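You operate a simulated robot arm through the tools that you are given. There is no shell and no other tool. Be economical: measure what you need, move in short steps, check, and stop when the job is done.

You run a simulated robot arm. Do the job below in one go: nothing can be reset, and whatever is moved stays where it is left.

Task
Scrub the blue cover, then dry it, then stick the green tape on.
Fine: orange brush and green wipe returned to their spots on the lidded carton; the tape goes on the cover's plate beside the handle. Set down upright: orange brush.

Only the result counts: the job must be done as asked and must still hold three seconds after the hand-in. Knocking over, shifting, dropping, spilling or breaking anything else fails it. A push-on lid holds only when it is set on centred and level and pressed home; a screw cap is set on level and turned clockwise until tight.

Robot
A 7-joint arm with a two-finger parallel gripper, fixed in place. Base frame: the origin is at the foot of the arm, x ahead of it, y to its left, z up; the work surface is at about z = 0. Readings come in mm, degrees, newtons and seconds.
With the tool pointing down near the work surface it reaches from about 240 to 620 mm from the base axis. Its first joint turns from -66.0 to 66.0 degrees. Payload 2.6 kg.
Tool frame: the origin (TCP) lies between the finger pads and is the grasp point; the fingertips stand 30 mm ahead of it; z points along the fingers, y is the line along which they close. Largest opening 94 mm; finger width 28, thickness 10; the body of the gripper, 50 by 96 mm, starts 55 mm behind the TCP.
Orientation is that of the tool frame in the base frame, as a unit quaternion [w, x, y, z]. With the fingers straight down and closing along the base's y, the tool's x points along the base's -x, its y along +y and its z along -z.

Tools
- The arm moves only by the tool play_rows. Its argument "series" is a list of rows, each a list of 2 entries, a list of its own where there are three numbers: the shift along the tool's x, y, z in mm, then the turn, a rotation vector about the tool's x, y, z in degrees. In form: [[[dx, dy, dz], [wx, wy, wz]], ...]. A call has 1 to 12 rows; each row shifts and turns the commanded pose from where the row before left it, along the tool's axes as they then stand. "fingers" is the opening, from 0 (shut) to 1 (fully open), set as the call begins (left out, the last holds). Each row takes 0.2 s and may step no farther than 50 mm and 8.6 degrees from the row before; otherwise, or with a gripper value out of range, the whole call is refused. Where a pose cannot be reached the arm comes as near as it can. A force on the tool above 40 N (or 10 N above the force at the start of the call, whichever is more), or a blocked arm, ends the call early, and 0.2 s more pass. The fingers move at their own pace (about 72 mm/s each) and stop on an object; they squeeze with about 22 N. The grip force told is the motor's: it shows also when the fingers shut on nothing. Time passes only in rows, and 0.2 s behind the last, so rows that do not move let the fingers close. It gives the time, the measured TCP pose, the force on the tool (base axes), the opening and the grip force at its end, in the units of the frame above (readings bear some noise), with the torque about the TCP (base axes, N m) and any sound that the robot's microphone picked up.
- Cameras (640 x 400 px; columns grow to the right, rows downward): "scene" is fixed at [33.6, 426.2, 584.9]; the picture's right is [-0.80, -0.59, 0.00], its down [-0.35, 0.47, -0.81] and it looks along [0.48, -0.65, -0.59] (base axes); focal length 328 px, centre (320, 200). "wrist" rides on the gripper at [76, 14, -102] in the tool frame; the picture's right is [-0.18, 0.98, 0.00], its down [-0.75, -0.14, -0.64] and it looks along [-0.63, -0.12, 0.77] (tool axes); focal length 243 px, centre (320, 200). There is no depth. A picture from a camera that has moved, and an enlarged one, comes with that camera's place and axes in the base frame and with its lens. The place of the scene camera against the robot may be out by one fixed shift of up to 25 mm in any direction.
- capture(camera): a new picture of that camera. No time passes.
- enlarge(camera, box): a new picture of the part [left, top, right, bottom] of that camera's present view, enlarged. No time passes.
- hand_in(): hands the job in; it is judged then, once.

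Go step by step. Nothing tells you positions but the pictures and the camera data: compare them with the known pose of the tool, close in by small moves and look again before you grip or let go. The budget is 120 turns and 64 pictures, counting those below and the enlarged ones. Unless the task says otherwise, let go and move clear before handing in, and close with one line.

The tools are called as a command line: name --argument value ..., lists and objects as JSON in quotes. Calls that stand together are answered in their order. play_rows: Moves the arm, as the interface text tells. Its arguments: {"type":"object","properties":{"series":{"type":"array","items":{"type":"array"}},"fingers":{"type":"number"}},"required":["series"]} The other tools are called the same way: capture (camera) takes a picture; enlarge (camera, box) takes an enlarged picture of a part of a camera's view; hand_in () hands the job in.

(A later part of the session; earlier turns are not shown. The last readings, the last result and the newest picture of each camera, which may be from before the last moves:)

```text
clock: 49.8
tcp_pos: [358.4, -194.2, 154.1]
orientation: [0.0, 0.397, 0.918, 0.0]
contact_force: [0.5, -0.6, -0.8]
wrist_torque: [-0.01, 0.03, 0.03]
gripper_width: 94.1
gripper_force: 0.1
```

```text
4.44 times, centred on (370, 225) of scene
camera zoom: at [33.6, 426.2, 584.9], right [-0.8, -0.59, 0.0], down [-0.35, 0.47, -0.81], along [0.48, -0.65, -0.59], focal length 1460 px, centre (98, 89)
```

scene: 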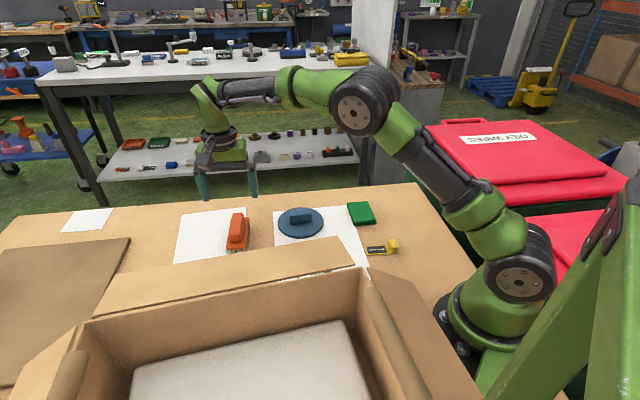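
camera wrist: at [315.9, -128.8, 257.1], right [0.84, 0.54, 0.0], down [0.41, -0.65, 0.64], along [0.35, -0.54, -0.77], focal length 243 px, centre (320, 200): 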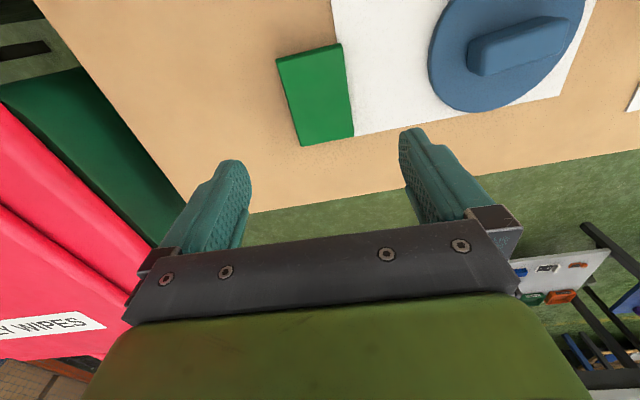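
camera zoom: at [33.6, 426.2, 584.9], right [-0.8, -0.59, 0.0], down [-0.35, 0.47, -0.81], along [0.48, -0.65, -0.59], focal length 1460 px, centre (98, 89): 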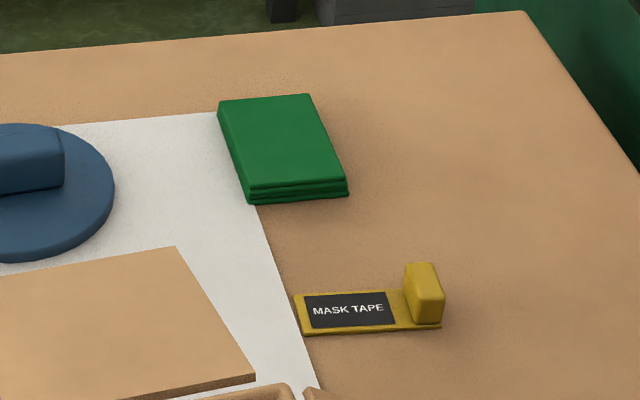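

Pad centre (358.5,−195), ~58×85×15 mm, fits between the fingers. I'll correct 1.6° of yaw and descend to grip its sides.

play_rows --series '[[[0, 0, 40], [0, 0, -1.6]], [[0, 0, 40], [0, 0, 0]], [[0, 0, 25], [0, 0, 0]], [[0, 0, 8], [0, 0, 0]], [[0, 0, 6], [0, 0, 0]], [[0, 0, 0], [0, 0, 0]]]'

capture --camera "wrist"

```text
clock: 51.2
tcp_pos: [357.5, -193.9, 33.6]
orientation: [0.001, 0.385, 0.923, -0.001]
contact_force: [0.3, 1.1, 0.5]
wrist_torque: [0.02, 0.0, -0.03]
gripper_width: 93.8
gripper_force: 0.0
```

```text
28 pictures are left
camera wrist: at [314.3, -129.9, 136.8], right [0.83, 0.56, 0.0], down [0.43, -0.63, 0.64], along [0.36, -0.53, -0.77], focal length 243 px, centre (320, 200)
```

wrist: 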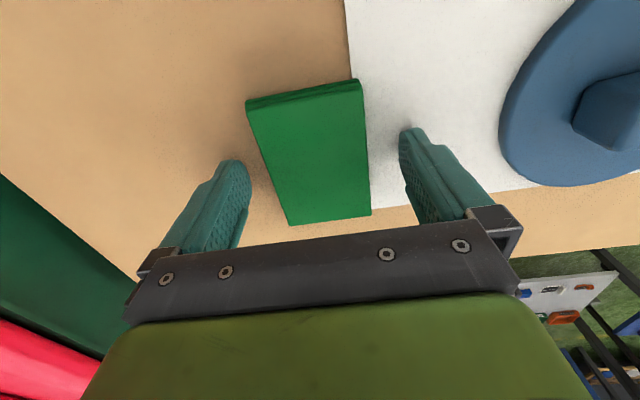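

play_rows --series '[[[0, 0, 0], [0, 0, 0]], [[0, 0, 0], [0, 0, 0]], [[0, 0, 0], [0, 0, 0]], [[0, 0, 0], [0, 0, 0]]]' --fingers 0

play_rows --series '[[[0, 0, -10], [0, 0, 0]], [[0, 0, -45], [0, 0, 0]], [[0, 0, -25], [0, 0, 0]], [[0, 0, 0], [0, 0, 0]]]'

enlarge --camera "scene" --box '[270, 140, 430, 260]'

```text
clock: 52.2
tcp_pos: [357.5, -193.9, 32.5]
orientation: [0.0, 0.385, 0.923, 0.001]
contact_force: [-1.2, 0.1, 0.2]
wrist_torque: [0.02, 0.01, -0.03]
gripper_width: 61.0
gripper_force: 22.1
```

```text
clock: 53.2
tcp_pos: [356.9, -193.8, 114.1]
orientation: [0.0, 0.385, 0.923, 0.0]
contact_force: [0.2, -0.2, -0.1]
wrist_torque: [0.02, -0.01, 0.01]
gripper_width: 60.8
gripper_force: 21.7
```

```text
3.33 times, centred on (350, 200) of scene
camera zoom: at [33.6, 426.2, 584.9], right [-0.8, -0.59, 0.0], down [-0.35, 0.47, -0.81], along [0.48, -0.65, -0.59], focal length 1095 px, centre (220, 200)
```

zoom: 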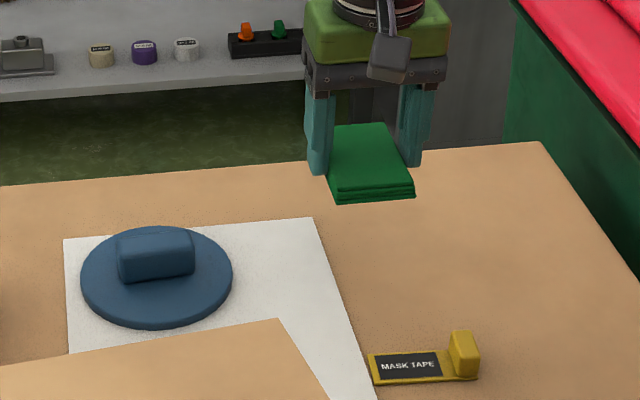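

Pad is held level. I'll turn it square to the handle, go to the side of the plate nearest the base, and lower near contact.

play_rows --series '[[[0, 0, 0], [0, 0, -7.2]], [[13.9, 40.2, 0], [0, 0, 0]], [[13.9, 40.2, 0], [0, 0, 0]], [[13.9, 40.3, 0], [0, 0, 0]], [[13.8, 40.3, 0], [0, 0, 0]], [[0, 0, 40], [0, 0, 0]], [[0, 0, 20], [0, 0, 0]], [[0, 0, 7], [0, 0, 0]], [[0, 0, 0], [0, 0, 0]]]'

capture --camera "wrist"

enlarge --camera "scene" --box '[230, 160, 370, 260]'

```text
clock: 55.2
tcp_pos: [412.6, -32.7, 45.3]
orientation: [0.0, 0.326, 0.945, 0.0]
contact_force: [-0.5, -0.9, 0.6]
wrist_torque: [0.01, 0.0, 0.03]
gripper_width: 60.9
gripper_force: 21.6
```

```text
26 pictures are left
camera wrist: at [361.7, 25.2, 149.3], right [0.75, 0.66, 0.0], down [0.51, -0.58, 0.64], along [0.42, -0.48, -0.77], focal length 243 px, centre (320, 200)
```

wrist: 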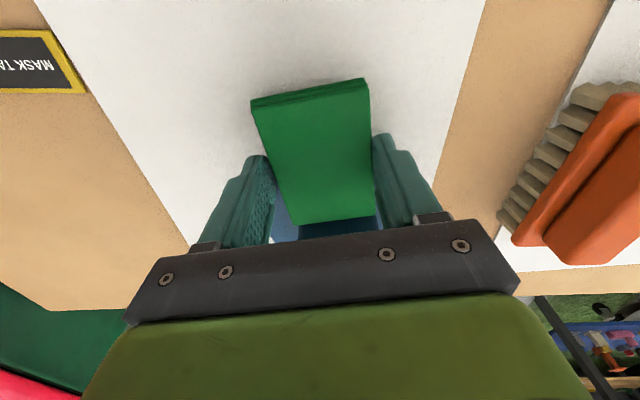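

```text
4.00 times, centred on (300, 210) of scene
camera zoom: at [33.6, 426.2, 584.9], right [-0.8, -0.59, 0.0], down [-0.35, 0.47, -0.81], along [0.48, -0.65, -0.59], focal length 1314 px, centre (400, 160)
```

zoom: 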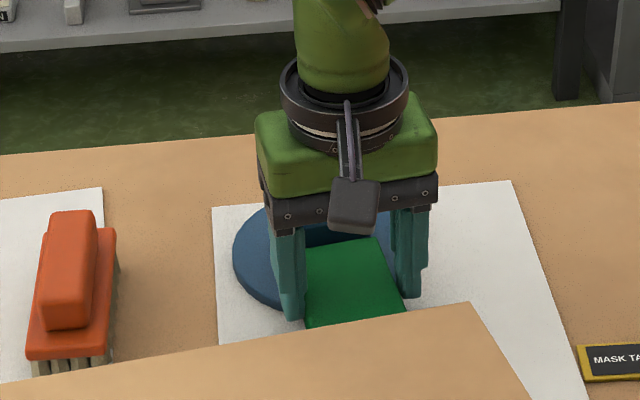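

play_rows --series '[[[0, 0, 1.5], [0, 0, 0]], [[0, 0, 0], [0, 0, 0]]]'

play_rows --series '[[[0, 0, 1], [0, 0, 0]], [[0, 0, 0], [0, 0, 0]]]'

```text
clock: 55.8
tcp_pos: [413.5, -33.0, 44.9]
orientation: [0.0, 0.326, 0.945, -0.001]
contact_force: [0.8, 0.0, 0.1]
wrist_torque: [-0.01, 0.0, 0.01]
gripper_width: 61.0
gripper_force: 22.4
```

```text
clock: 56.4
tcp_pos: [412.2, -34.2, 43.7]
orientation: [-0.001, 0.326, 0.945, 0.0]
contact_force: [0.1, 0.9, -1.0]
wrist_torque: [0.03, 0.01, 0.0]
gripper_width: 61.2
gripper_force: 22.0
```

play_rows --series '[[[0, 0, 1.2], [0, 0, 0]], [[0, 0, 0], [0, 0, 0]]]'

play_rows --series '[[[0, 0, 1], [0, 0, 0]], [[0, 0, 0], [0, 0, 0]]]'

```text
clock: 57.0
tcp_pos: [413.3, -33.2, 43.1]
orientation: [0.001, 0.326, 0.945, 0.001]
contact_force: [-5.4, 0.3, 9.4]
wrist_torque: [-0.15, -0.03, -0.06]
gripper_width: 60.9
gripper_force: 21.8
```

```text
clock: 57.6
tcp_pos: [413.1, -33.0, 43.4]
orientation: [0.001, 0.327, 0.945, 0.001]
contact_force: [-8.2, -1.3, 24.1]
wrist_torque: [-0.3, -0.07, -0.11]
gripper_width: 61.0
gripper_force: 22.1
```

Contact at about 43 mm. I'll ease slightly and wipe along the handle direction.

play_rows --series '[[[0, 0, -0.8], [0, 0, 0]], [[0, 10, 0], [0, 0, 0]], [[0, 10, 0], [0, 0, 0]], [[0, 10, 0], [0, 0, 0]], [[0, -10, 0], [0, 0, 0]], [[0, -10, 0], [0, 0, 0]], [[0, -10, 0], [0, 0, 0]], [[0, -10, 0], [0, 0, 0]], [[0, -10, 0], [0, 0, 0]], [[0, -10, 0], [0, 0, 0]], [[0, 0, 0], [0, 0, 0]]]'

enlarge --camera "scene" --box '[230, 160, 370, 260]'

```text
clock: 60.0
tcp_pos: [394.6, -57.3, 43.1]
orientation: [0.001, 0.326, 0.945, 0.001]
contact_force: [3.7, 4.5, 14.9]
wrist_torque: [0.31, -0.37, 0.06]
gripper_width: 61.1
gripper_force: 22.0
```

```text
4.00 times, centred on (300, 210) of scene
camera zoom: at [33.5, 426.2, 584.9], right [-0.8, -0.59, 0.0], down [-0.35, 0.47, -0.81], along [0.48, -0.65, -0.59], focal length 1314 px, centre (400, 160)
```

zoom: 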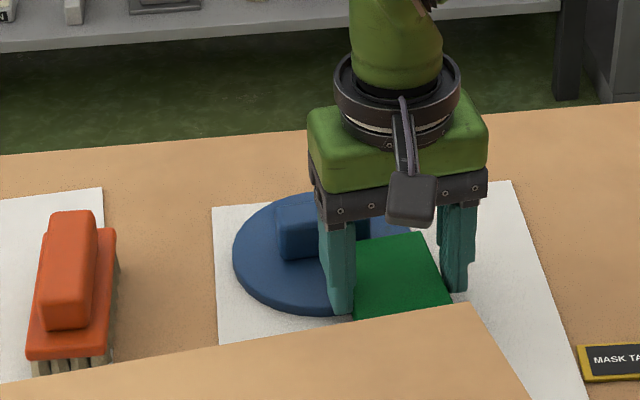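

play_rows --series '[[[0, -11, 0], [0, 0, 0]], [[0, -11, 0], [0, 0, 0]], [[0, -13, 0], [0, 0, 0]], [[-11, 0, 0], [0, 0, 0]], [[-11, 0, 0], [0, 0, 0]], [[11, 0, 0], [0, 0, 0]], [[-11, 0, 0], [0, 0, 0]], [[0, 0, 0], [0, 0, 0]]]'

enlarge --camera "scene" --box '[230, 160, 370, 260]'

```text
clock: 61.8
tcp_pos: [390.5, -99.1, 41.8]
orientation: [-0.001, 0.326, 0.946, 0.001]
contact_force: [-0.9, 0.3, 1.5]
wrist_torque: [0.05, -0.02, 0.04]
gripper_width: 60.8
gripper_force: 21.8
```

```text
4.00 times, centred on (300, 210) of scene
camera zoom: at [33.6, 426.2, 584.9], right [-0.8, -0.59, 0.0], down [-0.35, 0.47, -0.81], along [0.48, -0.65, -0.59], focal length 1314 px, centre (400, 160)
```

zoom: 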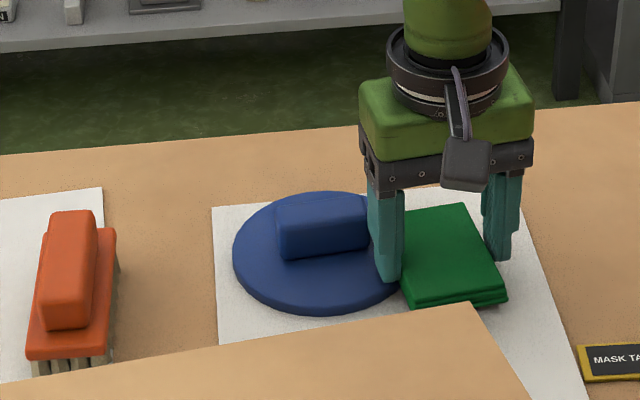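

The cover has turned a brighter blue, so the drying took. Now return the wipe to its spot: lift, turn back, and move over.

play_rows --series '[[[0, 0, -30], [0, 0, 0]], [[0, 0, -30], [0, 0, 7.2]], [[-15.1, -30.3, 0], [0, 0, 0]], [[-15.1, -30.3, 0], [0, 0, 0]], [[-15.1, -30.3, 0], [0, 0, 0]], [[0, 0, 40], [0, 0, 0]], [[0, 0, 20], [0, 0, 0]], [[0, 0, 0], [0, 0, 0]]]'

enlarge --camera "scene" --box '[310, 180, 430, 270]'

```text
clock: 63.6
tcp_pos: [357.8, -194.4, 42.0]
orientation: [0.0, 0.384, 0.923, 0.0]
contact_force: [-0.1, 0.5, -1.1]
wrist_torque: [-0.01, 0.01, -0.02]
gripper_width: 60.9
gripper_force: 21.9
```

```text
4.44 times, centred on (370, 225) of scene
camera zoom: at [33.6, 426.2, 584.9], right [-0.8, -0.59, 0.0], down [-0.35, 0.47, -0.81], along [0.48, -0.65, -0.59], focal length 1460 px, centre (98, 89)
```

zoom: 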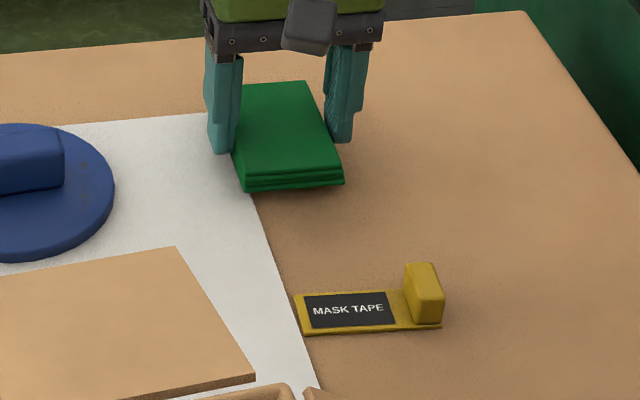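

I notice faint marks on the cover; let me look before putting the wipe down.

enlarge --camera "scene" --box '[265, 195, 335, 245]'

```text
8.00 times, centred on (300, 220) of scene
camera zoom: at [33.6, 426.2, 584.9], right [-0.8, -0.59, 0.0], down [-0.35, 0.47, -0.81], along [0.48, -0.65, -0.59], focal length 2628 px, centre (480, 40)
```

zoom: 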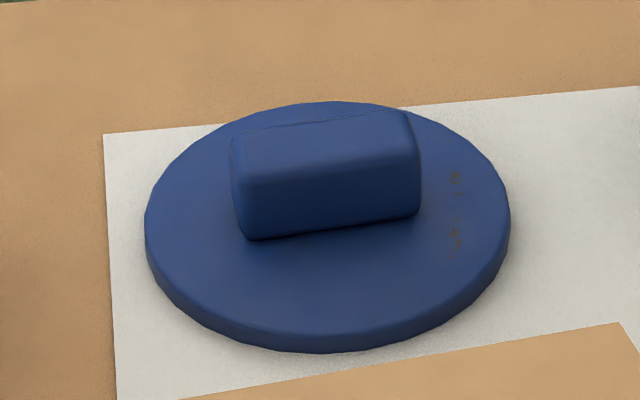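

Some brown specks remain near one handle end, i.e. the scrub missed a bit. I'll set the wipe down on its spot, rescrub there, then dry again.

play_rows --series '[[[0, 0, 6], [0, 0, 0]], [[0, 0, 1.5], [0, 0, 0]], [[0, 0, 0], [0, 0, 0]]]'

play_rows --series '[[[0, 0, 1], [0, 0, 0]], [[0, 0, 0], [0, 0, 0]]]'

```text
clock: 64.4
tcp_pos: [358.0, -193.7, 36.0]
orientation: [0.0, 0.384, 0.923, 0.0]
contact_force: [-0.6, 0.6, -0.7]
wrist_torque: [-0.01, 0.0, -0.02]
gripper_width: 60.9
gripper_force: 21.9
```

```text
clock: 65.0
tcp_pos: [358.0, -193.9, 33.4]
orientation: [0.0, 0.384, 0.923, 0.0]
contact_force: [1.0, -0.5, 0.8]
wrist_torque: [-0.03, -0.04, 0.03]
gripper_width: 60.6
gripper_force: 21.5
```

play_rows --series '[[[0, 0, 0.8], [0, 0, 0]], [[0, 0, 0], [0, 0, 0]]]'

play_rows --series '[[[0, 0, 0], [0, 0, 0]], [[0, 0, 0], [0, 0, 0]], [[0, 0, 0], [0, 0, 0]], [[0, 0, -40], [0, 0, 0]], [[0, 0, -48], [0, 0, 0]], [[0, 0, -33], [0, 0, 1.6]], [[0, 0, 0], [0, 0, 0]]]' --fingers 1

enlarge --camera "scene" --box '[260, 180, 430, 270]'

```text
clock: 65.6
tcp_pos: [357.6, -194.5, 34.2]
orientation: [0.001, 0.384, 0.923, -0.001]
contact_force: [0.4, 1.2, 3.3]
wrist_torque: [0.0, 0.25, -0.02]
gripper_width: 60.9
gripper_force: 21.6
```

```text
clock: 67.2
tcp_pos: [356.0, -193.8, 155.1]
orientation: [0.0, 0.397, 0.918, 0.0]
contact_force: [-0.1, -0.3, 0.9]
wrist_torque: [0.0, -0.03, 0.01]
gripper_width: 93.7
gripper_force: 0.1
```

```text
3.76 times, centred on (345, 225) of scene
camera zoom: at [33.6, 426.2, 584.9], right [-0.8, -0.59, 0.0], down [-0.35, 0.47, -0.81], along [0.48, -0.65, -0.59], focal length 1237 px, centre (226, 106)
```

zoom: 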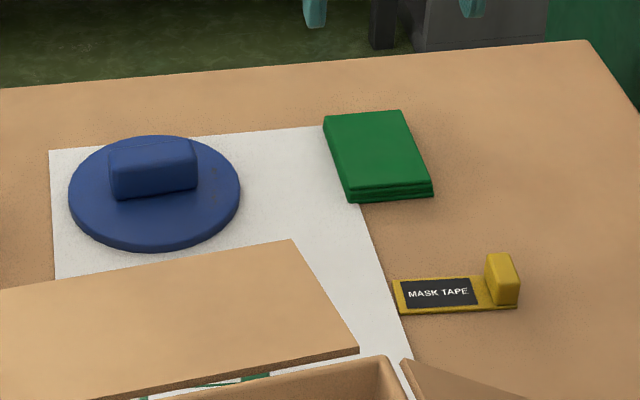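

play_rows --series '[[[9, 45.3, 0], [0, 0, 0]], [[9, 45.3, 0], [0, 0, 0]], [[9, 45.3, 0], [0, 0, 0]], [[9, 45.3, 0], [0, 0, 0]], [[9, 45.3, 0], [0, 0, 0]], [[9, 45.3, 0], [0, 0, 0]], [[9, 45.3, 0], [0, 0, 0]], [[0, 0, 0], [0, 0, 0]]]' --fingers 0.7

play_rows --series '[[[0, 0, 40], [0, 0, 0]], [[0, 0, 30], [0, 0, 0]], [[0, 0, 18], [0, 0, 0]], [[0, 0, 0], [0, 0, 0]]]'

```text
clock: 69.0
tcp_pos: [547.2, 69.1, 155.5]
orientation: [0.0, 0.397, 0.918, 0.0]
contact_force: [-0.3, -0.1, 0.4]
wrist_torque: [-0.02, 0.0, -0.01]
gripper_width: 66.1
gripper_force: 0.0
```

```text
clock: 70.0
tcp_pos: [545.3, 68.8, 65.8]
orientation: [0.001, 0.397, 0.918, 0.001]
contact_force: [-1.3, -0.9, -0.2]
wrist_torque: [-0.01, -0.01, -0.01]
gripper_width: 65.9
gripper_force: 0.0
```

play_rows --series '[[[0, 0, 0], [0, 0, 0]], [[0, 0, 0], [0, 0, 0]], [[0, 0, 0], [0, 0, 0]], [[0, 0, 0], [0, 0, 0]]]' --fingers 0

play_rows --series '[[[0, 0, -40], [0, 0, 0]], [[0, 0, -30], [0, 0, -4.4]], [[0, 0, 0], [0, 0, -4.4]], [[-4.1, -43, 0], [0, 0, 0]], [[-4.1, -43, 0], [0, 0, 0]], [[-4.1, -43, 0], [0, 0, 0]], [[-4.1, -43, 0], [0, 0, 0]], [[-4.1, -43, 0], [0, 0, 0]], [[0, 0, 40], [0, 0, 0]], [[0, 0, 15], [0, 0, 0]], [[0, 0, 0], [0, 0, 0]]]'

capture --camera "wrist"

enlarge --camera "scene" --box '[265, 190, 349, 250]'

```text
clock: 71.0
tcp_pos: [545.1, 69.1, 66.9]
orientation: [0.001, 0.397, 0.918, 0.0]
contact_force: [-0.6, 0.0, 0.3]
wrist_torque: [-0.02, -0.01, -0.03]
gripper_width: 27.1
gripper_force: 21.4
```

```text
clock: 73.4
tcp_pos: [430.3, -113.3, 81.3]
orientation: [0.0, 0.326, 0.945, 0.0]
contact_force: [-0.5, 0.2, -0.7]
wrist_torque: [0.04, -0.01, -0.03]
gripper_width: 27.4
gripper_force: 22.1
```

```text
19 pictures are left
camera wrist: at [379.3, -54.6, 184.9], right [0.75, 0.66, 0.0], down [0.51, -0.58, 0.64], along [0.42, -0.48, -0.77], focal length 243 px, centre (320, 200)
```

wrist: 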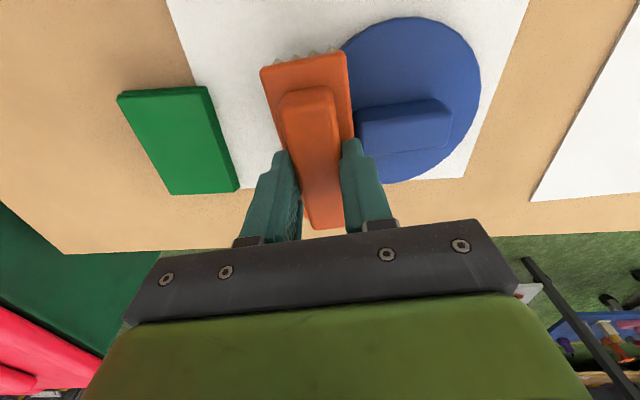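

```text
6.67 times, centred on (307, 220) of scene
camera zoom: at [33.6, 426.2, 584.9], right [-0.8, -0.59, 0.0], down [-0.35, 0.47, -0.81], along [0.48, -0.65, -0.59], focal length 2190 px, centre (407, 67)
```

zoom: 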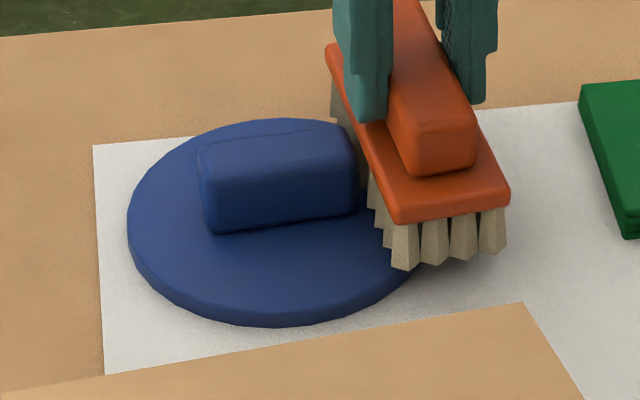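

play_rows --series '[[[0, 1.5, 3], [0, 0, 0]], [[0, 0, 1.5], [0, 0, 0]], [[0, 0, 0], [0, 0, 0]]]'

play_rows --series '[[[0, 0, 1.2], [0, 0, 0]], [[0, 0, 0], [0, 0, 0]]]'

```text
clock: 74.2
tcp_pos: [429.8, -111.3, 76.9]
orientation: [0.0, 0.326, 0.945, 0.0]
contact_force: [-0.5, -1.5, -0.8]
wrist_torque: [-0.03, 0.02, -0.04]
gripper_width: 27.6
gripper_force: 21.6
```

```text
clock: 74.8
tcp_pos: [432.2, -112.1, 76.6]
orientation: [0.001, 0.326, 0.945, -0.001]
contact_force: [-4.4, -0.3, 11.2]
wrist_torque: [0.18, 0.29, 0.05]
gripper_width: 27.3
gripper_force: 22.2
```

Contact at ~11 N. Strokes along the brush and slightly outward and back.

play_rows --series '[[[10, 0, 0], [0, 0, 0]], [[10, 0, 0], [0, 0, 0]], [[-10, 0, 0], [0, 0, 0]], [[-10, 0, 0], [0, 0, 0]], [[-10, 0, 0], [0, 0, 0]], [[-10, 0, 0], [0, 0, 0]], [[10, 0, 0], [0, 0, 0]], [[10, 0, 0], [0, 0, 0]], [[0, -6, 0], [0, 0, 0]], [[0, 6, 0], [0, 0, 0]], [[0, -6, 0], [0, 0, 0]], [[0, 6, 0], [0, 0, 0]]]'

play_rows --series '[[[10, 0, 0], [0, 0, 0]], [[10, 0, 0], [0, 0, 0]], [[-10, 0, 0], [0, 0, 0]], [[-10, 0, 0], [0, 0, 0]], [[-10, 0, 0], [0, 0, 0]], [[-10, 0, 0], [0, 0, 0]], [[10, 0, 0], [0, 0, 0]], [[10, 0, 0], [0, 0, 0]], [[0, 0, -50], [0, 0, 0]], [[0, -40, -10], [0, 0, 0]], [[0, 0, 0], [0, 0, 0]]]'

enlarge --camera "scene" --box '[265, 195, 335, 245]'

```text
clock: 77.4
tcp_pos: [430.4, -113.4, 75.5]
orientation: [0.001, 0.327, 0.945, -0.001]
contact_force: [-3.2, -4.0, 12.4]
wrist_torque: [-0.05, 0.26, 0.05]
gripper_width: 27.4
gripper_force: 22.0
```

```text
clock: 79.8
tcp_pos: [405.1, -143.3, 134.8]
orientation: [0.0, 0.325, 0.946, 0.0]
contact_force: [0.0, 0.3, -1.1]
wrist_torque: [-0.01, 0.01, 0.01]
gripper_width: 27.5
gripper_force: 21.4
```

```text
8.00 times, centred on (300, 220) of scene
camera zoom: at [33.6, 426.2, 584.9], right [-0.8, -0.59, 0.0], down [-0.35, 0.47, -0.81], along [0.48, -0.65, -0.59], focal length 2628 px, centre (480, 40)
```

zoom: 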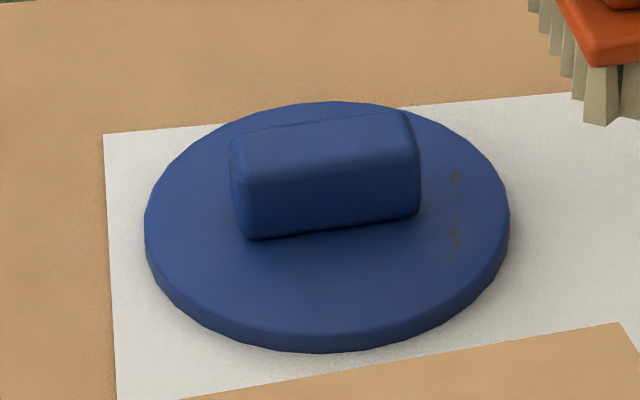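

The specks are fading with scrubbing; more strokes are needed there.

play_rows --series '[[[0, 40, 10], [0, 0, 0]], [[0, 0, 40], [0, 0, 0]], [[0, 0, 10], [0, 0, 0]], [[20, 0, 0.5], [0, 0, 0]], [[-20, 0, 0], [0, 0, 0]], [[-20, 0, 0], [0, 0, 0]], [[20, 0, 0], [0, 0, 0]], [[20, 0, 0], [0, 0, 0]], [[-20, 0, 0], [0, 0, 0]], [[-20, 0, 0], [0, 0, 0]], [[20, 0, 0], [0, 0, 0]]]'

play_rows --series '[[[20, 0, 0.3], [0, 0, 0]], [[-20, 0, 0], [0, 0, 0]], [[-20, 0, 0], [0, 0, 0]], [[20, 0, 0], [0, 0, 0]], [[20, 0, 0], [0, 0, 0]], [[-20, 0, 0], [0, 0, 0]], [[-20, 0, 0], [0, 0, 0]], [[20, 0, 0], [0, 0, 0]], [[20, 0, 0], [0, 0, 0]], [[-20, 0, 0], [0, 0, 0]], [[-20, 0, 0], [0, 0, 0]], [[20, 0, 0], [0, 0, 0]]]'

play_rows --series '[[[20, 0, 0], [0, 0, 0]], [[-20, 0, 0], [0, 0, 0]], [[-20, 0, 0], [0, 0, 0]], [[20, 0, 0], [0, 0, 0]], [[20, 0, 0], [0, 0, 0]], [[-20, 0, 0], [0, 0, 0]], [[-20, 0, 0], [0, 0, 0]], [[20, 0, 0], [0, 0, 0]], [[0, 0, -50], [0, 0, 0]], [[0, -40, -10], [0, 0, 0]], [[0, 0, 0], [0, 0, 0]]]'

enlarge --camera "scene" --box '[265, 195, 335, 245]'

```text
clock: 80.9
tcp_pos: [422.2, -103.5, 80.2]
orientation: [0.006, 0.326, 0.945, 0.001]
contact_force: [-0.2, 1.7, 6.0]
wrist_torque: [0.13, -0.08, 0.02]
gripper_width: 27.5
gripper_force: 22.3
stopped in row 5: the force on the tool passed its limit at 58 N (the readings are from after the stop); the commanded pose is now the measured one
```

```text
clock: 82.2
tcp_pos: [410.4, -94.4, 80.4]
orientation: [0.004, 0.328, 0.945, 0.002]
contact_force: [0.7, -1.3, 3.3]
wrist_torque: [-0.02, -0.1, -0.03]
gripper_width: 27.5
gripper_force: 22.4
stopped in row 6: the force on the tool passed its limit at 43 N (the readings are from after the stop); the commanded pose is now the measured one
```

```text
clock: 84.6
tcp_pos: [383.4, -127.2, 139.4]
orientation: [0.003, 0.327, 0.945, 0.002]
contact_force: [-0.3, -0.4, -1.2]
wrist_torque: [0.0, 0.0, -0.03]
gripper_width: 27.4
gripper_force: 21.7
```

```text
8.00 times, centred on (300, 220) of scene
camera zoom: at [33.6, 426.2, 584.9], right [-0.8, -0.59, 0.0], down [-0.35, 0.47, -0.81], along [0.48, -0.65, -0.59], focal length 2628 px, centre (480, 40)
```

zoom: 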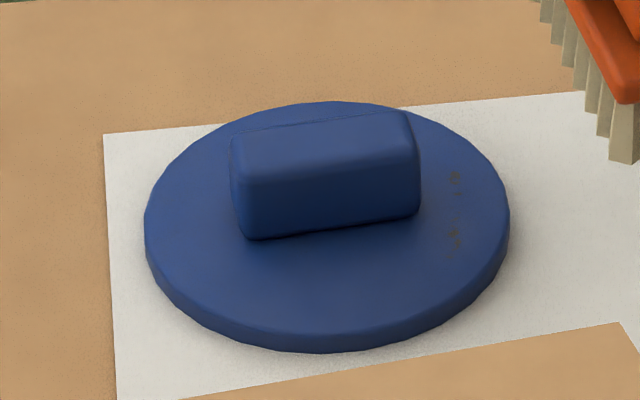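

The arm pressed too hard in two spots, but the cover did not move. I'll take a close wrist look at the specks and the brush.

enlarge --camera "wrist" --box '[250, 20, 490, 190]'

```text
2.35 times, centred on (370, 105) of wrist
camera zoom: at [333.6, -68.0, 243.0], right [0.75, 0.66, 0.01], down [0.5, -0.58, 0.64], along [0.43, -0.48, -0.77], focal length 571 px, centre (202, 424)
```

zoom: 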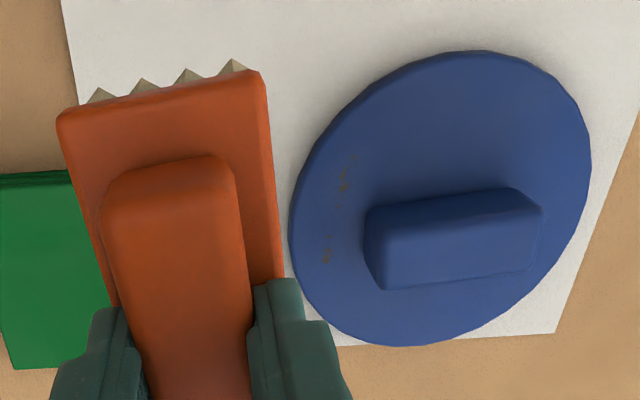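

The stain strip runs from about (425,−85) to (443,−109), right beside the handle end. I'll turn the brush to match it and place its inner bristles over it.

play_rows --series '[[[0, 0, 0], [0, 0, 6]], [[0, 0, 0], [0, 0, 6]], [[-8.7, 41.8, 0], [0, 0, 0]], [[0, 0, 40], [0, 0, 0]], [[0, 0, 14], [0, 0, 0]], [[0, 0, 3], [0, 0, 0]], [[0, 0, 0], [0, 0, 0]]]'

enlarge --camera "scene" --box '[265, 190, 349, 250]'

```text
clock: 86.2
tcp_pos: [424.5, -106.0, 82.5]
orientation: [0.003, 0.426, 0.905, 0.003]
contact_force: [0.2, -0.8, -0.6]
wrist_torque: [-0.03, -0.03, 0.01]
gripper_width: 27.5
gripper_force: 22.2
```

```text
6.67 times, centred on (307, 220) of scene
camera zoom: at [33.6, 426.2, 584.9], right [-0.8, -0.59, 0.0], down [-0.35, 0.47, -0.81], along [0.48, -0.65, -0.59], focal length 2190 px, centre (407, 67)
```

zoom: 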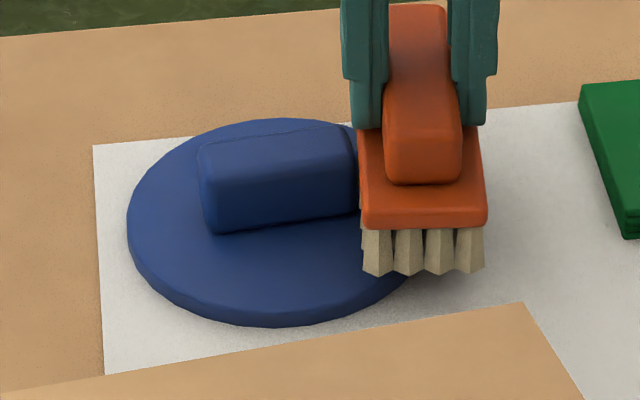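

play_rows --series '[[[0, 0, 3], [0, 0, 0]], [[0, 0, 1.5], [0, 0, 0]], [[0, 0, 0], [0, 0, 0]]]'

play_rows --series '[[[0, 0, 1.5], [0, 0, 0]], [[0, 0, 0], [0, 0, 0]]]'

```text
clock: 87.0
tcp_pos: [424.1, -106.7, 79.5]
orientation: [0.003, 0.425, 0.905, 0.003]
contact_force: [-14.2, 1.3, 35.3]
wrist_torque: [0.74, 0.09, 0.27]
gripper_width: 27.6
gripper_force: 22.3
```

```text
clock: 87.4
tcp_pos: [424.5, -106.8, 80.5]
orientation: [0.005, 0.425, 0.905, 0.003]
contact_force: [-4.4, -0.3, 7.3]
wrist_torque: [0.19, 0.07, 0.05]
gripper_width: 27.4
gripper_force: 22.5
stopped in row 1: the force on the tool passed its limit at 50 N (the readings are from after the stop); the commanded pose is now the measured one
```

play_rows --series '[[[6, 0, 0], [0, 0, 0]], [[6, 0, 0], [0, 0, 0]], [[-6, 0, 0], [0, 0, 0]], [[-6, 0, 0], [0, 0, 0]], [[-6, 0, 0], [0, 0, 0]], [[-6, 0, 0], [0, 0, 0]], [[6, 0, 0], [0, 0, 0]], [[6, 0, 0], [0, 0, 0]]]'

enlarge --camera "scene" --box '[265, 190, 349, 250]'

```text
clock: 89.2
tcp_pos: [424.4, -107.9, 80.5]
orientation: [0.006, 0.426, 0.905, 0.003]
contact_force: [3.6, -5.7, 13.4]
wrist_torque: [0.11, -0.3, -0.11]
gripper_width: 27.4
gripper_force: 21.9
```

```text
6.67 times, centred on (307, 220) of scene
camera zoom: at [33.5, 426.2, 584.9], right [-0.8, -0.59, 0.0], down [-0.35, 0.47, -0.81], along [0.48, -0.65, -0.59], focal length 2190 px, centre (407, 67)
```

zoom: 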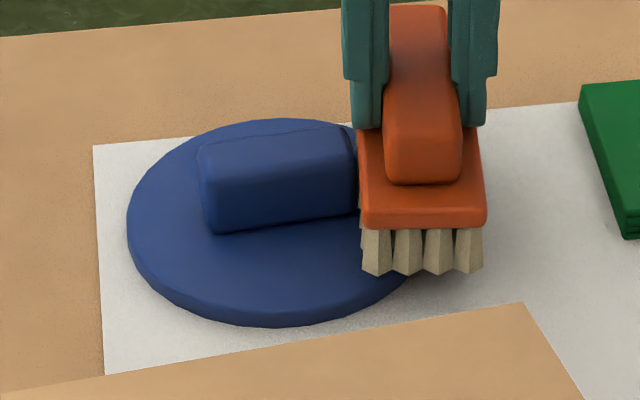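

play_rows --series '[[[6, 0, 0], [0, 0, 0]], [[6, 0, 0], [0, 0, 0]], [[-6, 0, 0], [0, 0, 0]], [[-6, 0, 0], [0, 0, 0]], [[-6, 0, 0], [0, 0, 0]], [[-6, 0, 0], [0, 0, 0]], [[6, 0, 0], [0, 0, 0]], [[6, 0, 0], [0, 0, 0]], [[0, 0, -45], [0, 0, 0]], [[0, -45, -10], [0, 0, 0]], [[0, 0, 0], [0, 0, 0]]]'

enlarge --camera "scene" --box '[265, 175, 377, 255]'

```text
clock: 90.0
tcp_pos: [418.7, -99.2, 79.8]
orientation: [0.0, 0.426, 0.905, 0.006]
contact_force: [-2.6, 0.6, 5.1]
wrist_torque: [0.03, 0.01, 0.0]
gripper_width: 27.4
gripper_force: 21.9
stopped in row 4: the force on the tool passed its limit at 46 N (the readings are from after the stop); the commanded pose is now the measured one
```

```text
5.00 times, centred on (321, 215) of scene
camera zoom: at [33.6, 426.2, 584.9], right [-0.8, -0.6, 0.0], down [-0.35, 0.47, -0.81], along [0.48, -0.65, -0.59], focal length 1642 px, centre (315, 125)
```

zoom: 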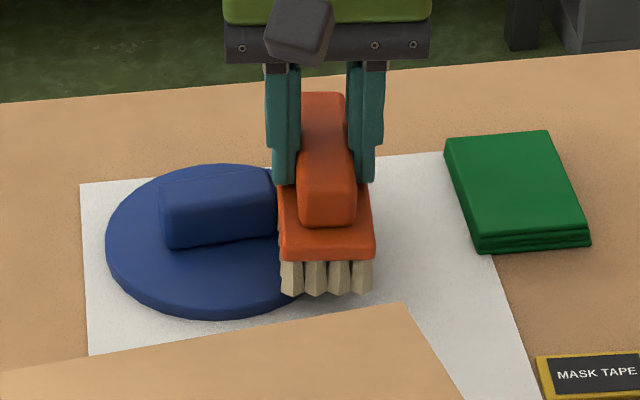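

play_rows --series '[[[0, 0, -45], [0, 0, 0]], [[0, -45, -10], [0, 0, 0]], [[0, 0, 0], [0, 0, 0]]]'

enlarge --camera "scene" --box '[265, 160, 377, 245]'

```text
clock: 90.8
tcp_pos: [383.1, -128.9, 134.5]
orientation: [0.0, 0.426, 0.905, 0.005]
contact_force: [-0.3, 0.6, -0.6]
wrist_torque: [0.01, 0.03, -0.01]
gripper_width: 27.5
gripper_force: 21.7
```

```text
4.71 times, centred on (321, 202) of scene
camera zoom: at [33.6, 426.2, 584.9], right [-0.8, -0.59, 0.0], down [-0.35, 0.47, -0.81], along [0.48, -0.65, -0.59], focal length 1546 px, centre (315, 188)
```

zoom: 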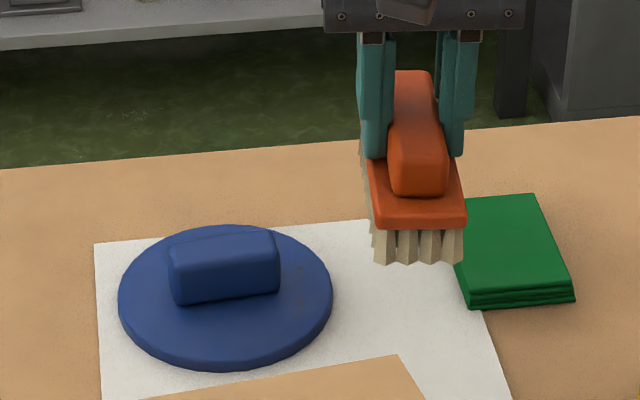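

The brush is tilted in the grip, so its middle no longer presses. I'll take it back to its spot, let it settle flat, and re-grip it low so the plate backs the fingertips.

play_rows --series '[[[0, 0, 0], [0.52, -0.24, 0]], [[0, 0, 0], [0, 0, -3.6]], [[5.5, 42.3, 0], [0, 0, 0]], [[5.5, 42.3, 0], [0, 0, 0]], [[5.5, 42.3, 0], [0, 0, 0]], [[5.5, 42.3, 0], [0, 0, 0]], [[5.5, 42.4, 0], [0, 0, 0]], [[5.6, 42.4, 0], [0, 0, 0]], [[0, 0, 40], [0, 0, 0]], [[0, 0, 17], [0, 0, 0]], [[0, 0, 0], [0, 0, 0]]]'

```text
clock: 93.2
tcp_pos: [547.4, 71.2, 76.8]
orientation: [-0.001, 0.397, 0.918, 0.0]
contact_force: [-0.2, 0.4, -0.3]
wrist_torque: [0.03, 0.0, 0.02]
gripper_width: 27.5
gripper_force: 22.0
```

play_rows --series '[[[0, -1.5, 4], [0, 0, 0]], [[0, 0, 2], [0, 0, 0]], [[0, 0, 0], [0, 0, 0]]]'

play_rows --series '[[[0, 0, 1.5], [0, 0, 0]], [[0, 0, 0], [0, 0, 0]]]'

enlarge --camera "scene" --box '[200, 190, 340, 270]'

```text
clock: 94.0
tcp_pos: [545.8, 69.8, 71.7]
orientation: [-0.001, 0.396, 0.918, 0.001]
contact_force: [0.2, 0.6, -1.2]
wrist_torque: [-0.02, -0.02, -0.02]
gripper_width: 27.7
gripper_force: 21.8
```

```text
clock: 94.7
tcp_pos: [544.6, 69.4, 68.2]
orientation: [-0.001, 0.397, 0.918, 0.0]
contact_force: [0.1, 0.1, -1.6]
wrist_torque: [0.01, -0.02, 0.02]
gripper_width: 27.4
gripper_force: 21.8
```

```text
4.57 times, centred on (270, 230) of scene
camera zoom: at [33.6, 426.2, 584.9], right [-0.8, -0.59, 0.0], down [-0.35, 0.47, -0.81], along [0.48, -0.65, -0.59], focal length 1502 px, centre (549, 63)
```

zoom: 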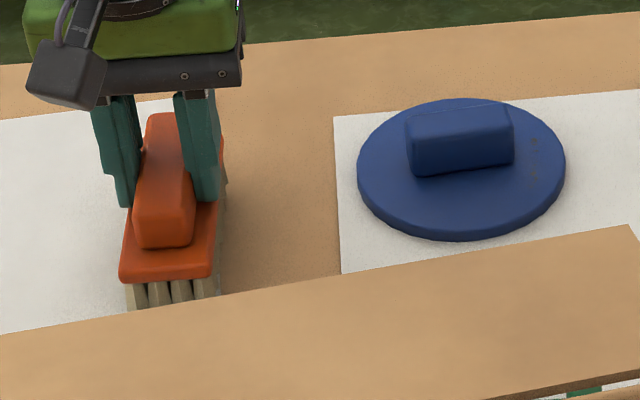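

The brush is actually level; its overhanging plate had been resting on the handle top. I'll go back with the plate just clear of the handle end, as in the pass that faded the specks, and press gently.

play_rows --series '[[[0, 0, -40], [0, 0, 0]], [[0, 0, -28], [0, 0, -4.4]], [[0, 0, 0], [0, 0, -4.4]], [[-4.1, -43, 0], [0, 0, 0]], [[-4.1, -43, 0], [0, 0, 0]], [[-4.1, -43, 0], [0, 0, 0]], [[-4.1, -43, 0], [0, 0, 0]], [[-4.1, -42.5, 0], [0, 0, 0]], [[0, 0, 40], [0, 0, 0]], [[0, 0, 15], [0, 0, 0]], [[0, 0, 3], [0, 0, 0]], [[0, 0, 0], [0, 0, 0]]]'

play_rows --series '[[[0, 0, 2], [0, 0, 0]], [[0, 0, 0], [0, 0, 0]]]'

```text
clock: 97.2
tcp_pos: [428.8, -113.1, 79.0]
orientation: [-0.001, 0.326, 0.945, 0.001]
contact_force: [-0.3, 0.0, -1.1]
wrist_torque: [0.01, -0.02, 0.01]
gripper_width: 27.3
gripper_force: 21.5
```

```text
clock: 97.8
tcp_pos: [429.0, -112.5, 77.3]
orientation: [-0.002, 0.325, 0.946, 0.0]
contact_force: [0.7, 0.2, -0.4]
wrist_torque: [-0.01, -0.02, 0.02]
gripper_width: 27.5
gripper_force: 21.6
```

play_rows --series '[[[0, 0, 1.5], [0, 0, 0]], [[0, 0, 0], [0, 0, 0]]]'

play_rows --series '[[[0, 0, 1], [0, 0, 0]], [[0, 0, 0], [0, 0, 0]]]'

```text
clock: 98.5
tcp_pos: [428.2, -112.5, 75.3]
orientation: [-0.001, 0.326, 0.946, 0.001]
contact_force: [0.6, -0.6, -1.3]
wrist_torque: [0.04, 0.02, 0.01]
gripper_width: 27.3
gripper_force: 21.8
```

```text
clock: 99.0
tcp_pos: [428.5, -113.3, 75.4]
orientation: [0.0, 0.326, 0.945, 0.0]
contact_force: [1.1, 0.2, -0.7]
wrist_torque: [-0.03, -0.02, 0.03]
gripper_width: 27.3
gripper_force: 21.7
```

play_rows --series '[[[0, 0, 1], [0, 0, 0]], [[0, 0, 0], [0, 0, 0]]]'

play_rows --series '[[[0, 0, 1], [0, 0, 0]], [[0, 0, 0], [0, 0, 0]]]'

```text
clock: 99.7
tcp_pos: [428.8, -113.0, 74.9]
orientation: [-0.001, 0.325, 0.946, 0.0]
contact_force: [-0.8, 0.3, 0.0]
wrist_torque: [0.02, -0.02, -0.01]
gripper_width: 27.3
gripper_force: 21.7
```

```text
clock: 100.2
tcp_pos: [428.9, -111.4, 73.5]
orientation: [-0.001, 0.326, 0.945, 0.0]
contact_force: [0.5, -0.3, -0.9]
wrist_torque: [0.02, -0.04, 0.03]
gripper_width: 27.3
gripper_force: 22.2
```

play_rows --series '[[[0, 0, 1], [0, 0, 0]], [[0, 0, 0], [0, 0, 0]]]'

play_rows --series '[[[0, 0, 0.6], [0, 0, 0]], [[0, 0, 0], [0, 0, 0]]]'

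```text
clock: 100.8
tcp_pos: [429.2, -112.4, 72.2]
orientation: [0.0, 0.326, 0.945, 0.0]
contact_force: [-4.2, 1.4, 9.2]
wrist_torque: [-0.04, -0.16, 0.01]
gripper_width: 27.3
gripper_force: 21.6
```

```text
clock: 101.5
tcp_pos: [428.7, -114.4, 74.2]
orientation: [-0.001, 0.325, 0.946, 0.0]
contact_force: [-8.4, 2.8, 20.4]
wrist_torque: [-0.16, -0.17, -0.08]
gripper_width: 27.3
gripper_force: 21.9
```

True plate contact. Now a long series of gentle strokes.

play_rows --series '[[[8, 1, -0.4], [0, 0, 0]], [[8, 0, 0], [0, 0, 0]], [[-8, 0, 0], [0, 0, 0]], [[-8, 0, 0], [0, 0, 0]], [[-8, 0, 0], [0, 0, 0]], [[-8, 0, 0], [0, 0, 0]], [[8, 0, 0], [0, 0, 0]], [[8, 0, 0], [0, 0, 0]], [[8, 0, 0], [0, 0, 0]], [[8, 0, 0], [0, 0, 0]], [[-8, 0, 0], [0, 0, 0]], [[-8, 0, 0], [0, 0, 0]]]'

play_rows --series '[[[-8, 0, 0], [0, 0, 0]], [[-8, 0, 0], [0, 0, 0]], [[8, 0, 0], [0, 0, 0]], [[8, 0, 0], [0, 0, 0]], [[8, 0, 0], [0, 0, 0]], [[8, 0, 0], [0, 0, 0]], [[-8, 0, 0], [0, 0, 0]], [[-8, 0, 0], [0, 0, 0]], [[-8, 0, 0], [0, 0, 0]], [[-8, 0, 0], [0, 0, 0]], [[8, 0, 0], [0, 0, 0]], [[8, 0, 0], [0, 0, 0]]]'

play_rows --series '[[[8, 0, 0], [0, 0, 0]], [[8, 0, 0], [0, 0, 0]], [[-8, 0, 0], [0, 0, 0]], [[-8, 0, 0], [0, 0, 0]], [[-8, 0, 0], [0, 0, 0]], [[-8, 0, 0], [0, 0, 0]], [[8, 0, 0], [0, 0, 0]], [[8, 0, 0], [0, 0, 0]], [[0, 0, -50], [0, 0, 0]], [[0, -45, -10], [0, 0, 0]], [[0, 0, 0], [0, 0, 0]]]'

enlarge --camera "scene" --box '[265, 195, 335, 245]'

```text
clock: 104.0
tcp_pos: [428.3, -110.6, 73.2]
orientation: [-0.002, 0.327, 0.945, 0.001]
contact_force: [-13.5, 7.2, 31.7]
wrist_torque: [0.07, 0.08, -0.01]
gripper_width: 27.5
gripper_force: 22.4
```

```text
clock: 106.7
tcp_pos: [428.4, -113.8, 71.9]
orientation: [0.002, 0.325, 0.946, -0.002]
contact_force: [4.1, -5.7, 16.0]
wrist_torque: [-0.19, -0.13, -0.01]
gripper_width: 27.2
gripper_force: 22.0
```

```text
clock: 109.0
tcp_pos: [402.2, -147.9, 133.8]
orientation: [-0.001, 0.326, 0.945, -0.001]
contact_force: [-0.6, 0.0, -0.9]
wrist_torque: [-0.02, 0.01, -0.01]
gripper_width: 27.4
gripper_force: 22.5
```

```text
8.00 times, centred on (300, 220) of scene
camera zoom: at [33.6, 426.2, 584.9], right [-0.8, -0.59, 0.0], down [-0.35, 0.47, -0.81], along [0.48, -0.65, -0.59], focal length 2628 px, centre (480, 40)
```

zoom: 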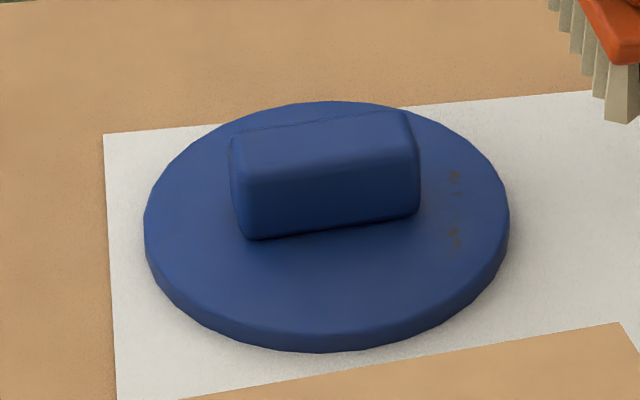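

Scrubbing no longer changes those marks and re-wets the cover, so the wipe probably never pressed there. I'll return the brush and then wipe that end properly.

play_rows --series '[[[0, 0, 0], [0, 0, 4.4]], [[0, 0, 0], [0, 0, 4.4]], [[10, 42.2, 0], [0, 0, 0]], [[10, 42.2, 0], [0, 0, 0]], [[10, 42.2, 0], [0, 0, 0]], [[10, 42.2, 0], [0, 0, 0]], [[10, 42.2, 0], [0, 0, 0]], [[10, 42.2, 0], [0, 0, 0]], [[0, 0, 40], [0, 0, 0]], [[0, 0, 23], [0, 0, 0]], [[0, 0, 3], [0, 0, 0]], [[0, 0, 0], [0, 0, 0]]]'

enlarge --camera "scene" --box '[200, 190, 340, 270]'

```text
clock: 111.7
tcp_pos: [545.2, 69.1, 65.8]
orientation: [-0.001, 0.397, 0.918, -0.001]
contact_force: [-0.5, 0.7, -0.3]
wrist_torque: [0.01, 0.0, 0.01]
gripper_width: 27.3
gripper_force: 21.9
```

```text
4.57 times, centred on (270, 230) of scene
camera zoom: at [33.6, 426.2, 584.9], right [-0.8, -0.59, 0.0], down [-0.35, 0.47, -0.81], along [0.48, -0.65, -0.59], focal length 1502 px, centre (549, 63)
```

zoom: 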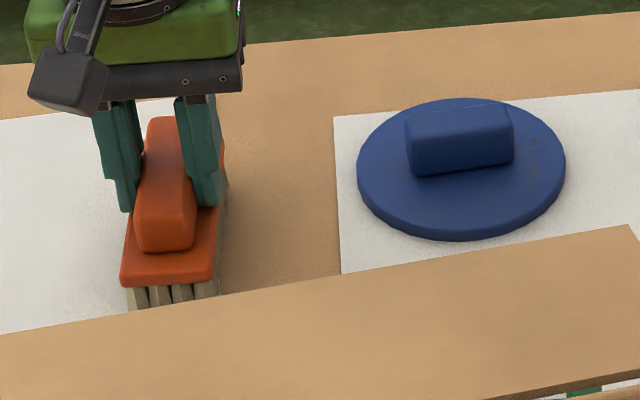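

play_rows --series '[[[0, 0, 3], [0, 0, 0]], [[0, 0, 0], [0, 0, 0]]]'

play_rows --series '[[[0, 0, 1], [0, 0, 0]], [[0, 0, 0], [0, 0, 0]]]'

```text
clock: 112.2
tcp_pos: [545.5, 68.2, 62.3]
orientation: [-0.001, 0.396, 0.918, 0.001]
contact_force: [-0.6, -0.7, -1.4]
wrist_torque: [0.01, -0.02, -0.01]
gripper_width: 27.4
gripper_force: 22.0
```

```text
clock: 112.8
tcp_pos: [545.3, 69.4, 62.8]
orientation: [0.0, 0.397, 0.918, 0.0]
contact_force: [-3.1, 0.4, 4.6]
wrist_torque: [-0.3, 0.09, -0.1]
gripper_width: 27.6
gripper_force: 22.6
```

Brush is down. Release, rise, and travel to the wipe.

play_rows --series '[[[0, 0, 0], [0, 0, 0]], [[0, 0, 0], [0, 0, 0]], [[0, 0, 0], [0, 0, 0]], [[0, 0, -42], [0, 0, 0]], [[0, 0, -50], [0, 0, -1.6]], [[-7.7, -45.4, 0], [0, 0, 0]], [[-7.7, -45.4, 0], [0, 0, 0]], [[-7.7, -45.4, 0], [0, 0, 0]], [[-7.7, -45.4, 0], [0, 0, 0]], [[-7.7, -45.4, 0], [0, 0, 0]], [[-7.7, -45.4, 0], [0, 0, 0]], [[-7.7, -45.4, 0], [0, 0, 0]]]' --fingers 0.8

```text
clock: 115.5
tcp_pos: [359.4, -194.7, 154.6]
orientation: [-0.001, 0.385, 0.923, 0.0]
contact_force: [-0.3, -0.6, -0.6]
wrist_torque: [0.02, -0.01, 0.01]
gripper_width: 75.4
gripper_force: 0.1
```

play_rows --series '[[[0.6, -0.8, 40], [0, 0, 0]], [[0, 0, 40], [0, 0, 0]], [[0, 0, 25], [0, 0, 0]], [[0, 0, 15], [0, 0, 0]], [[0, 0, 0], [0, 0, 0]]]' --fingers 1

play_rows --series '[[[0, 0, 0], [0, 0, 0]], [[0, 0, 0], [0, 0, 0]], [[0, 0, 0], [0, 0, 0]], [[0, 0, 0], [0, 0, 0]]]' --fingers 0

```text
clock: 116.7
tcp_pos: [356.3, -193.6, 34.4]
orientation: [-0.001, 0.385, 0.923, 0.001]
contact_force: [-0.4, -0.4, -0.3]
wrist_torque: [0.03, 0.0, 0.0]
gripper_width: 94.0
gripper_force: 0.0
```

```text
clock: 117.7
tcp_pos: [356.7, -192.3, 34.1]
orientation: [0.0, 0.384, 0.923, -0.001]
contact_force: [0.3, 0.6, 0.2]
wrist_torque: [-0.01, 0.02, 0.02]
gripper_width: 60.8
gripper_force: 22.3
```

play_rows --series '[[[0, 0, -40], [0, 0, 0]], [[0, 0, -40], [0, 0, -8.1]], [[0, 0, 0], [0, 0, -8.1]], [[0, 0, 0], [0, 0, -8.1]], [[0, 0, 0], [0, 0, -8.1]], [[0, 0, 0], [0, 0, -8.1]], [[0, 0, 0], [0, 0, -8.1]], [[0, 0, 0], [0, 0, -8.1]], [[0, 0, 0], [0, 0, -8.1]], [[0, 0, 0], [0, 0, -8.1]], [[0, 0, 0], [0, 0, -8.1]], [[0, 0, 0], [0, 0, -8.1]]]'

play_rows --series '[[[0, 0, 0], [0, 0, -8.1]], [[-43.5, -1.4, 0], [0, 0, 0]], [[-43.5, -1.5, 0], [0, 0, 0]], [[0, 0, 40], [0, 0, 0]], [[0, 0, 22], [0, 0, 0]], [[0, 0, 5], [0, 0, 0]], [[0, 0, 0], [0, 0, 0]]]'

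enlarge --camera "scene" --box '[250, 170, 390, 260]'

```text
clock: 120.2
tcp_pos: [357.1, -191.9, 114.7]
orientation: [0.0, -0.374, 0.927, 0.001]
contact_force: [0.2, 0.7, -0.4]
wrist_torque: [-0.01, 0.02, 0.01]
gripper_width: 61.0
gripper_force: 22.1
```

```text
clock: 121.8
tcp_pos: [411.3, -128.1, 47.9]
orientation: [-0.001, -0.438, 0.899, -0.001]
contact_force: [2.0, -3.6, 13.6]
wrist_torque: [0.39, -0.53, -0.21]
gripper_width: 60.9
gripper_force: 22.1
```

```text
4.44 times, centred on (320, 215) of scene
camera zoom: at [33.5, 426.2, 584.9], right [-0.8, -0.59, 0.0], down [-0.35, 0.47, -0.81], along [0.48, -0.65, -0.59], focal length 1460 px, centre (320, 133)
```

zoom: 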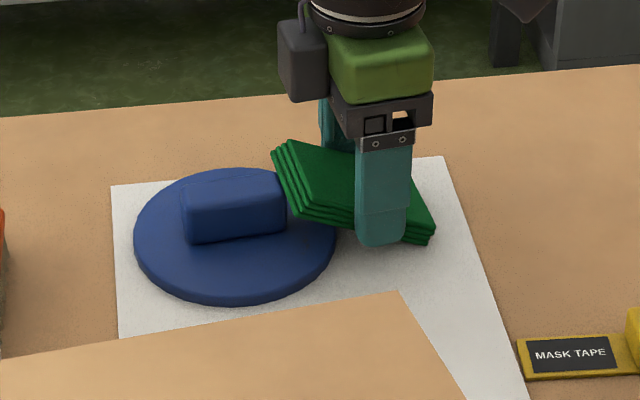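

The pad's end rode onto the handle and tilted in the grip. I'll back out, set it flat on the free surface, re-grip, and return a bit farther out.

play_rows --series '[[[0, 0, -25], [0, 0, 0]], [[31, 0, 0], [0, 0, 0]], [[31, 0, 0], [0, 0, 0]], [[0, 0, 20], [0, 0, 0]], [[0, 0, 6], [0, 0, 0]], [[0, 0, 4], [0, 0, 0]], [[0, 0, 3], [0, 0, 0]], [[0, 0, 0], [0, 0, 0]]]'

play_rows --series '[[[0, 0, 0], [0, 0, 0]], [[0, 0, 0], [0, 0, 0]], [[0, 0, 0], [0, 0, 0]], [[0, 0, 0], [0, 0, 0]]]' --fingers 0.8

```text
clock: 123.7
tcp_pos: [376.3, -175.5, 39.4]
orientation: [0.001, -0.439, 0.898, 0.0]
contact_force: [3.6, 6.9, 19.6]
wrist_torque: [-0.13, 0.48, -0.1]
gripper_width: 60.6
gripper_force: 22.0
```

```text
clock: 124.7
tcp_pos: [373.0, -175.3, 39.2]
orientation: [0.0, -0.438, 0.899, 0.0]
contact_force: [0.2, 0.7, -0.2]
wrist_torque: [0.03, -0.01, -0.02]
gripper_width: 75.6
gripper_force: 0.1
```

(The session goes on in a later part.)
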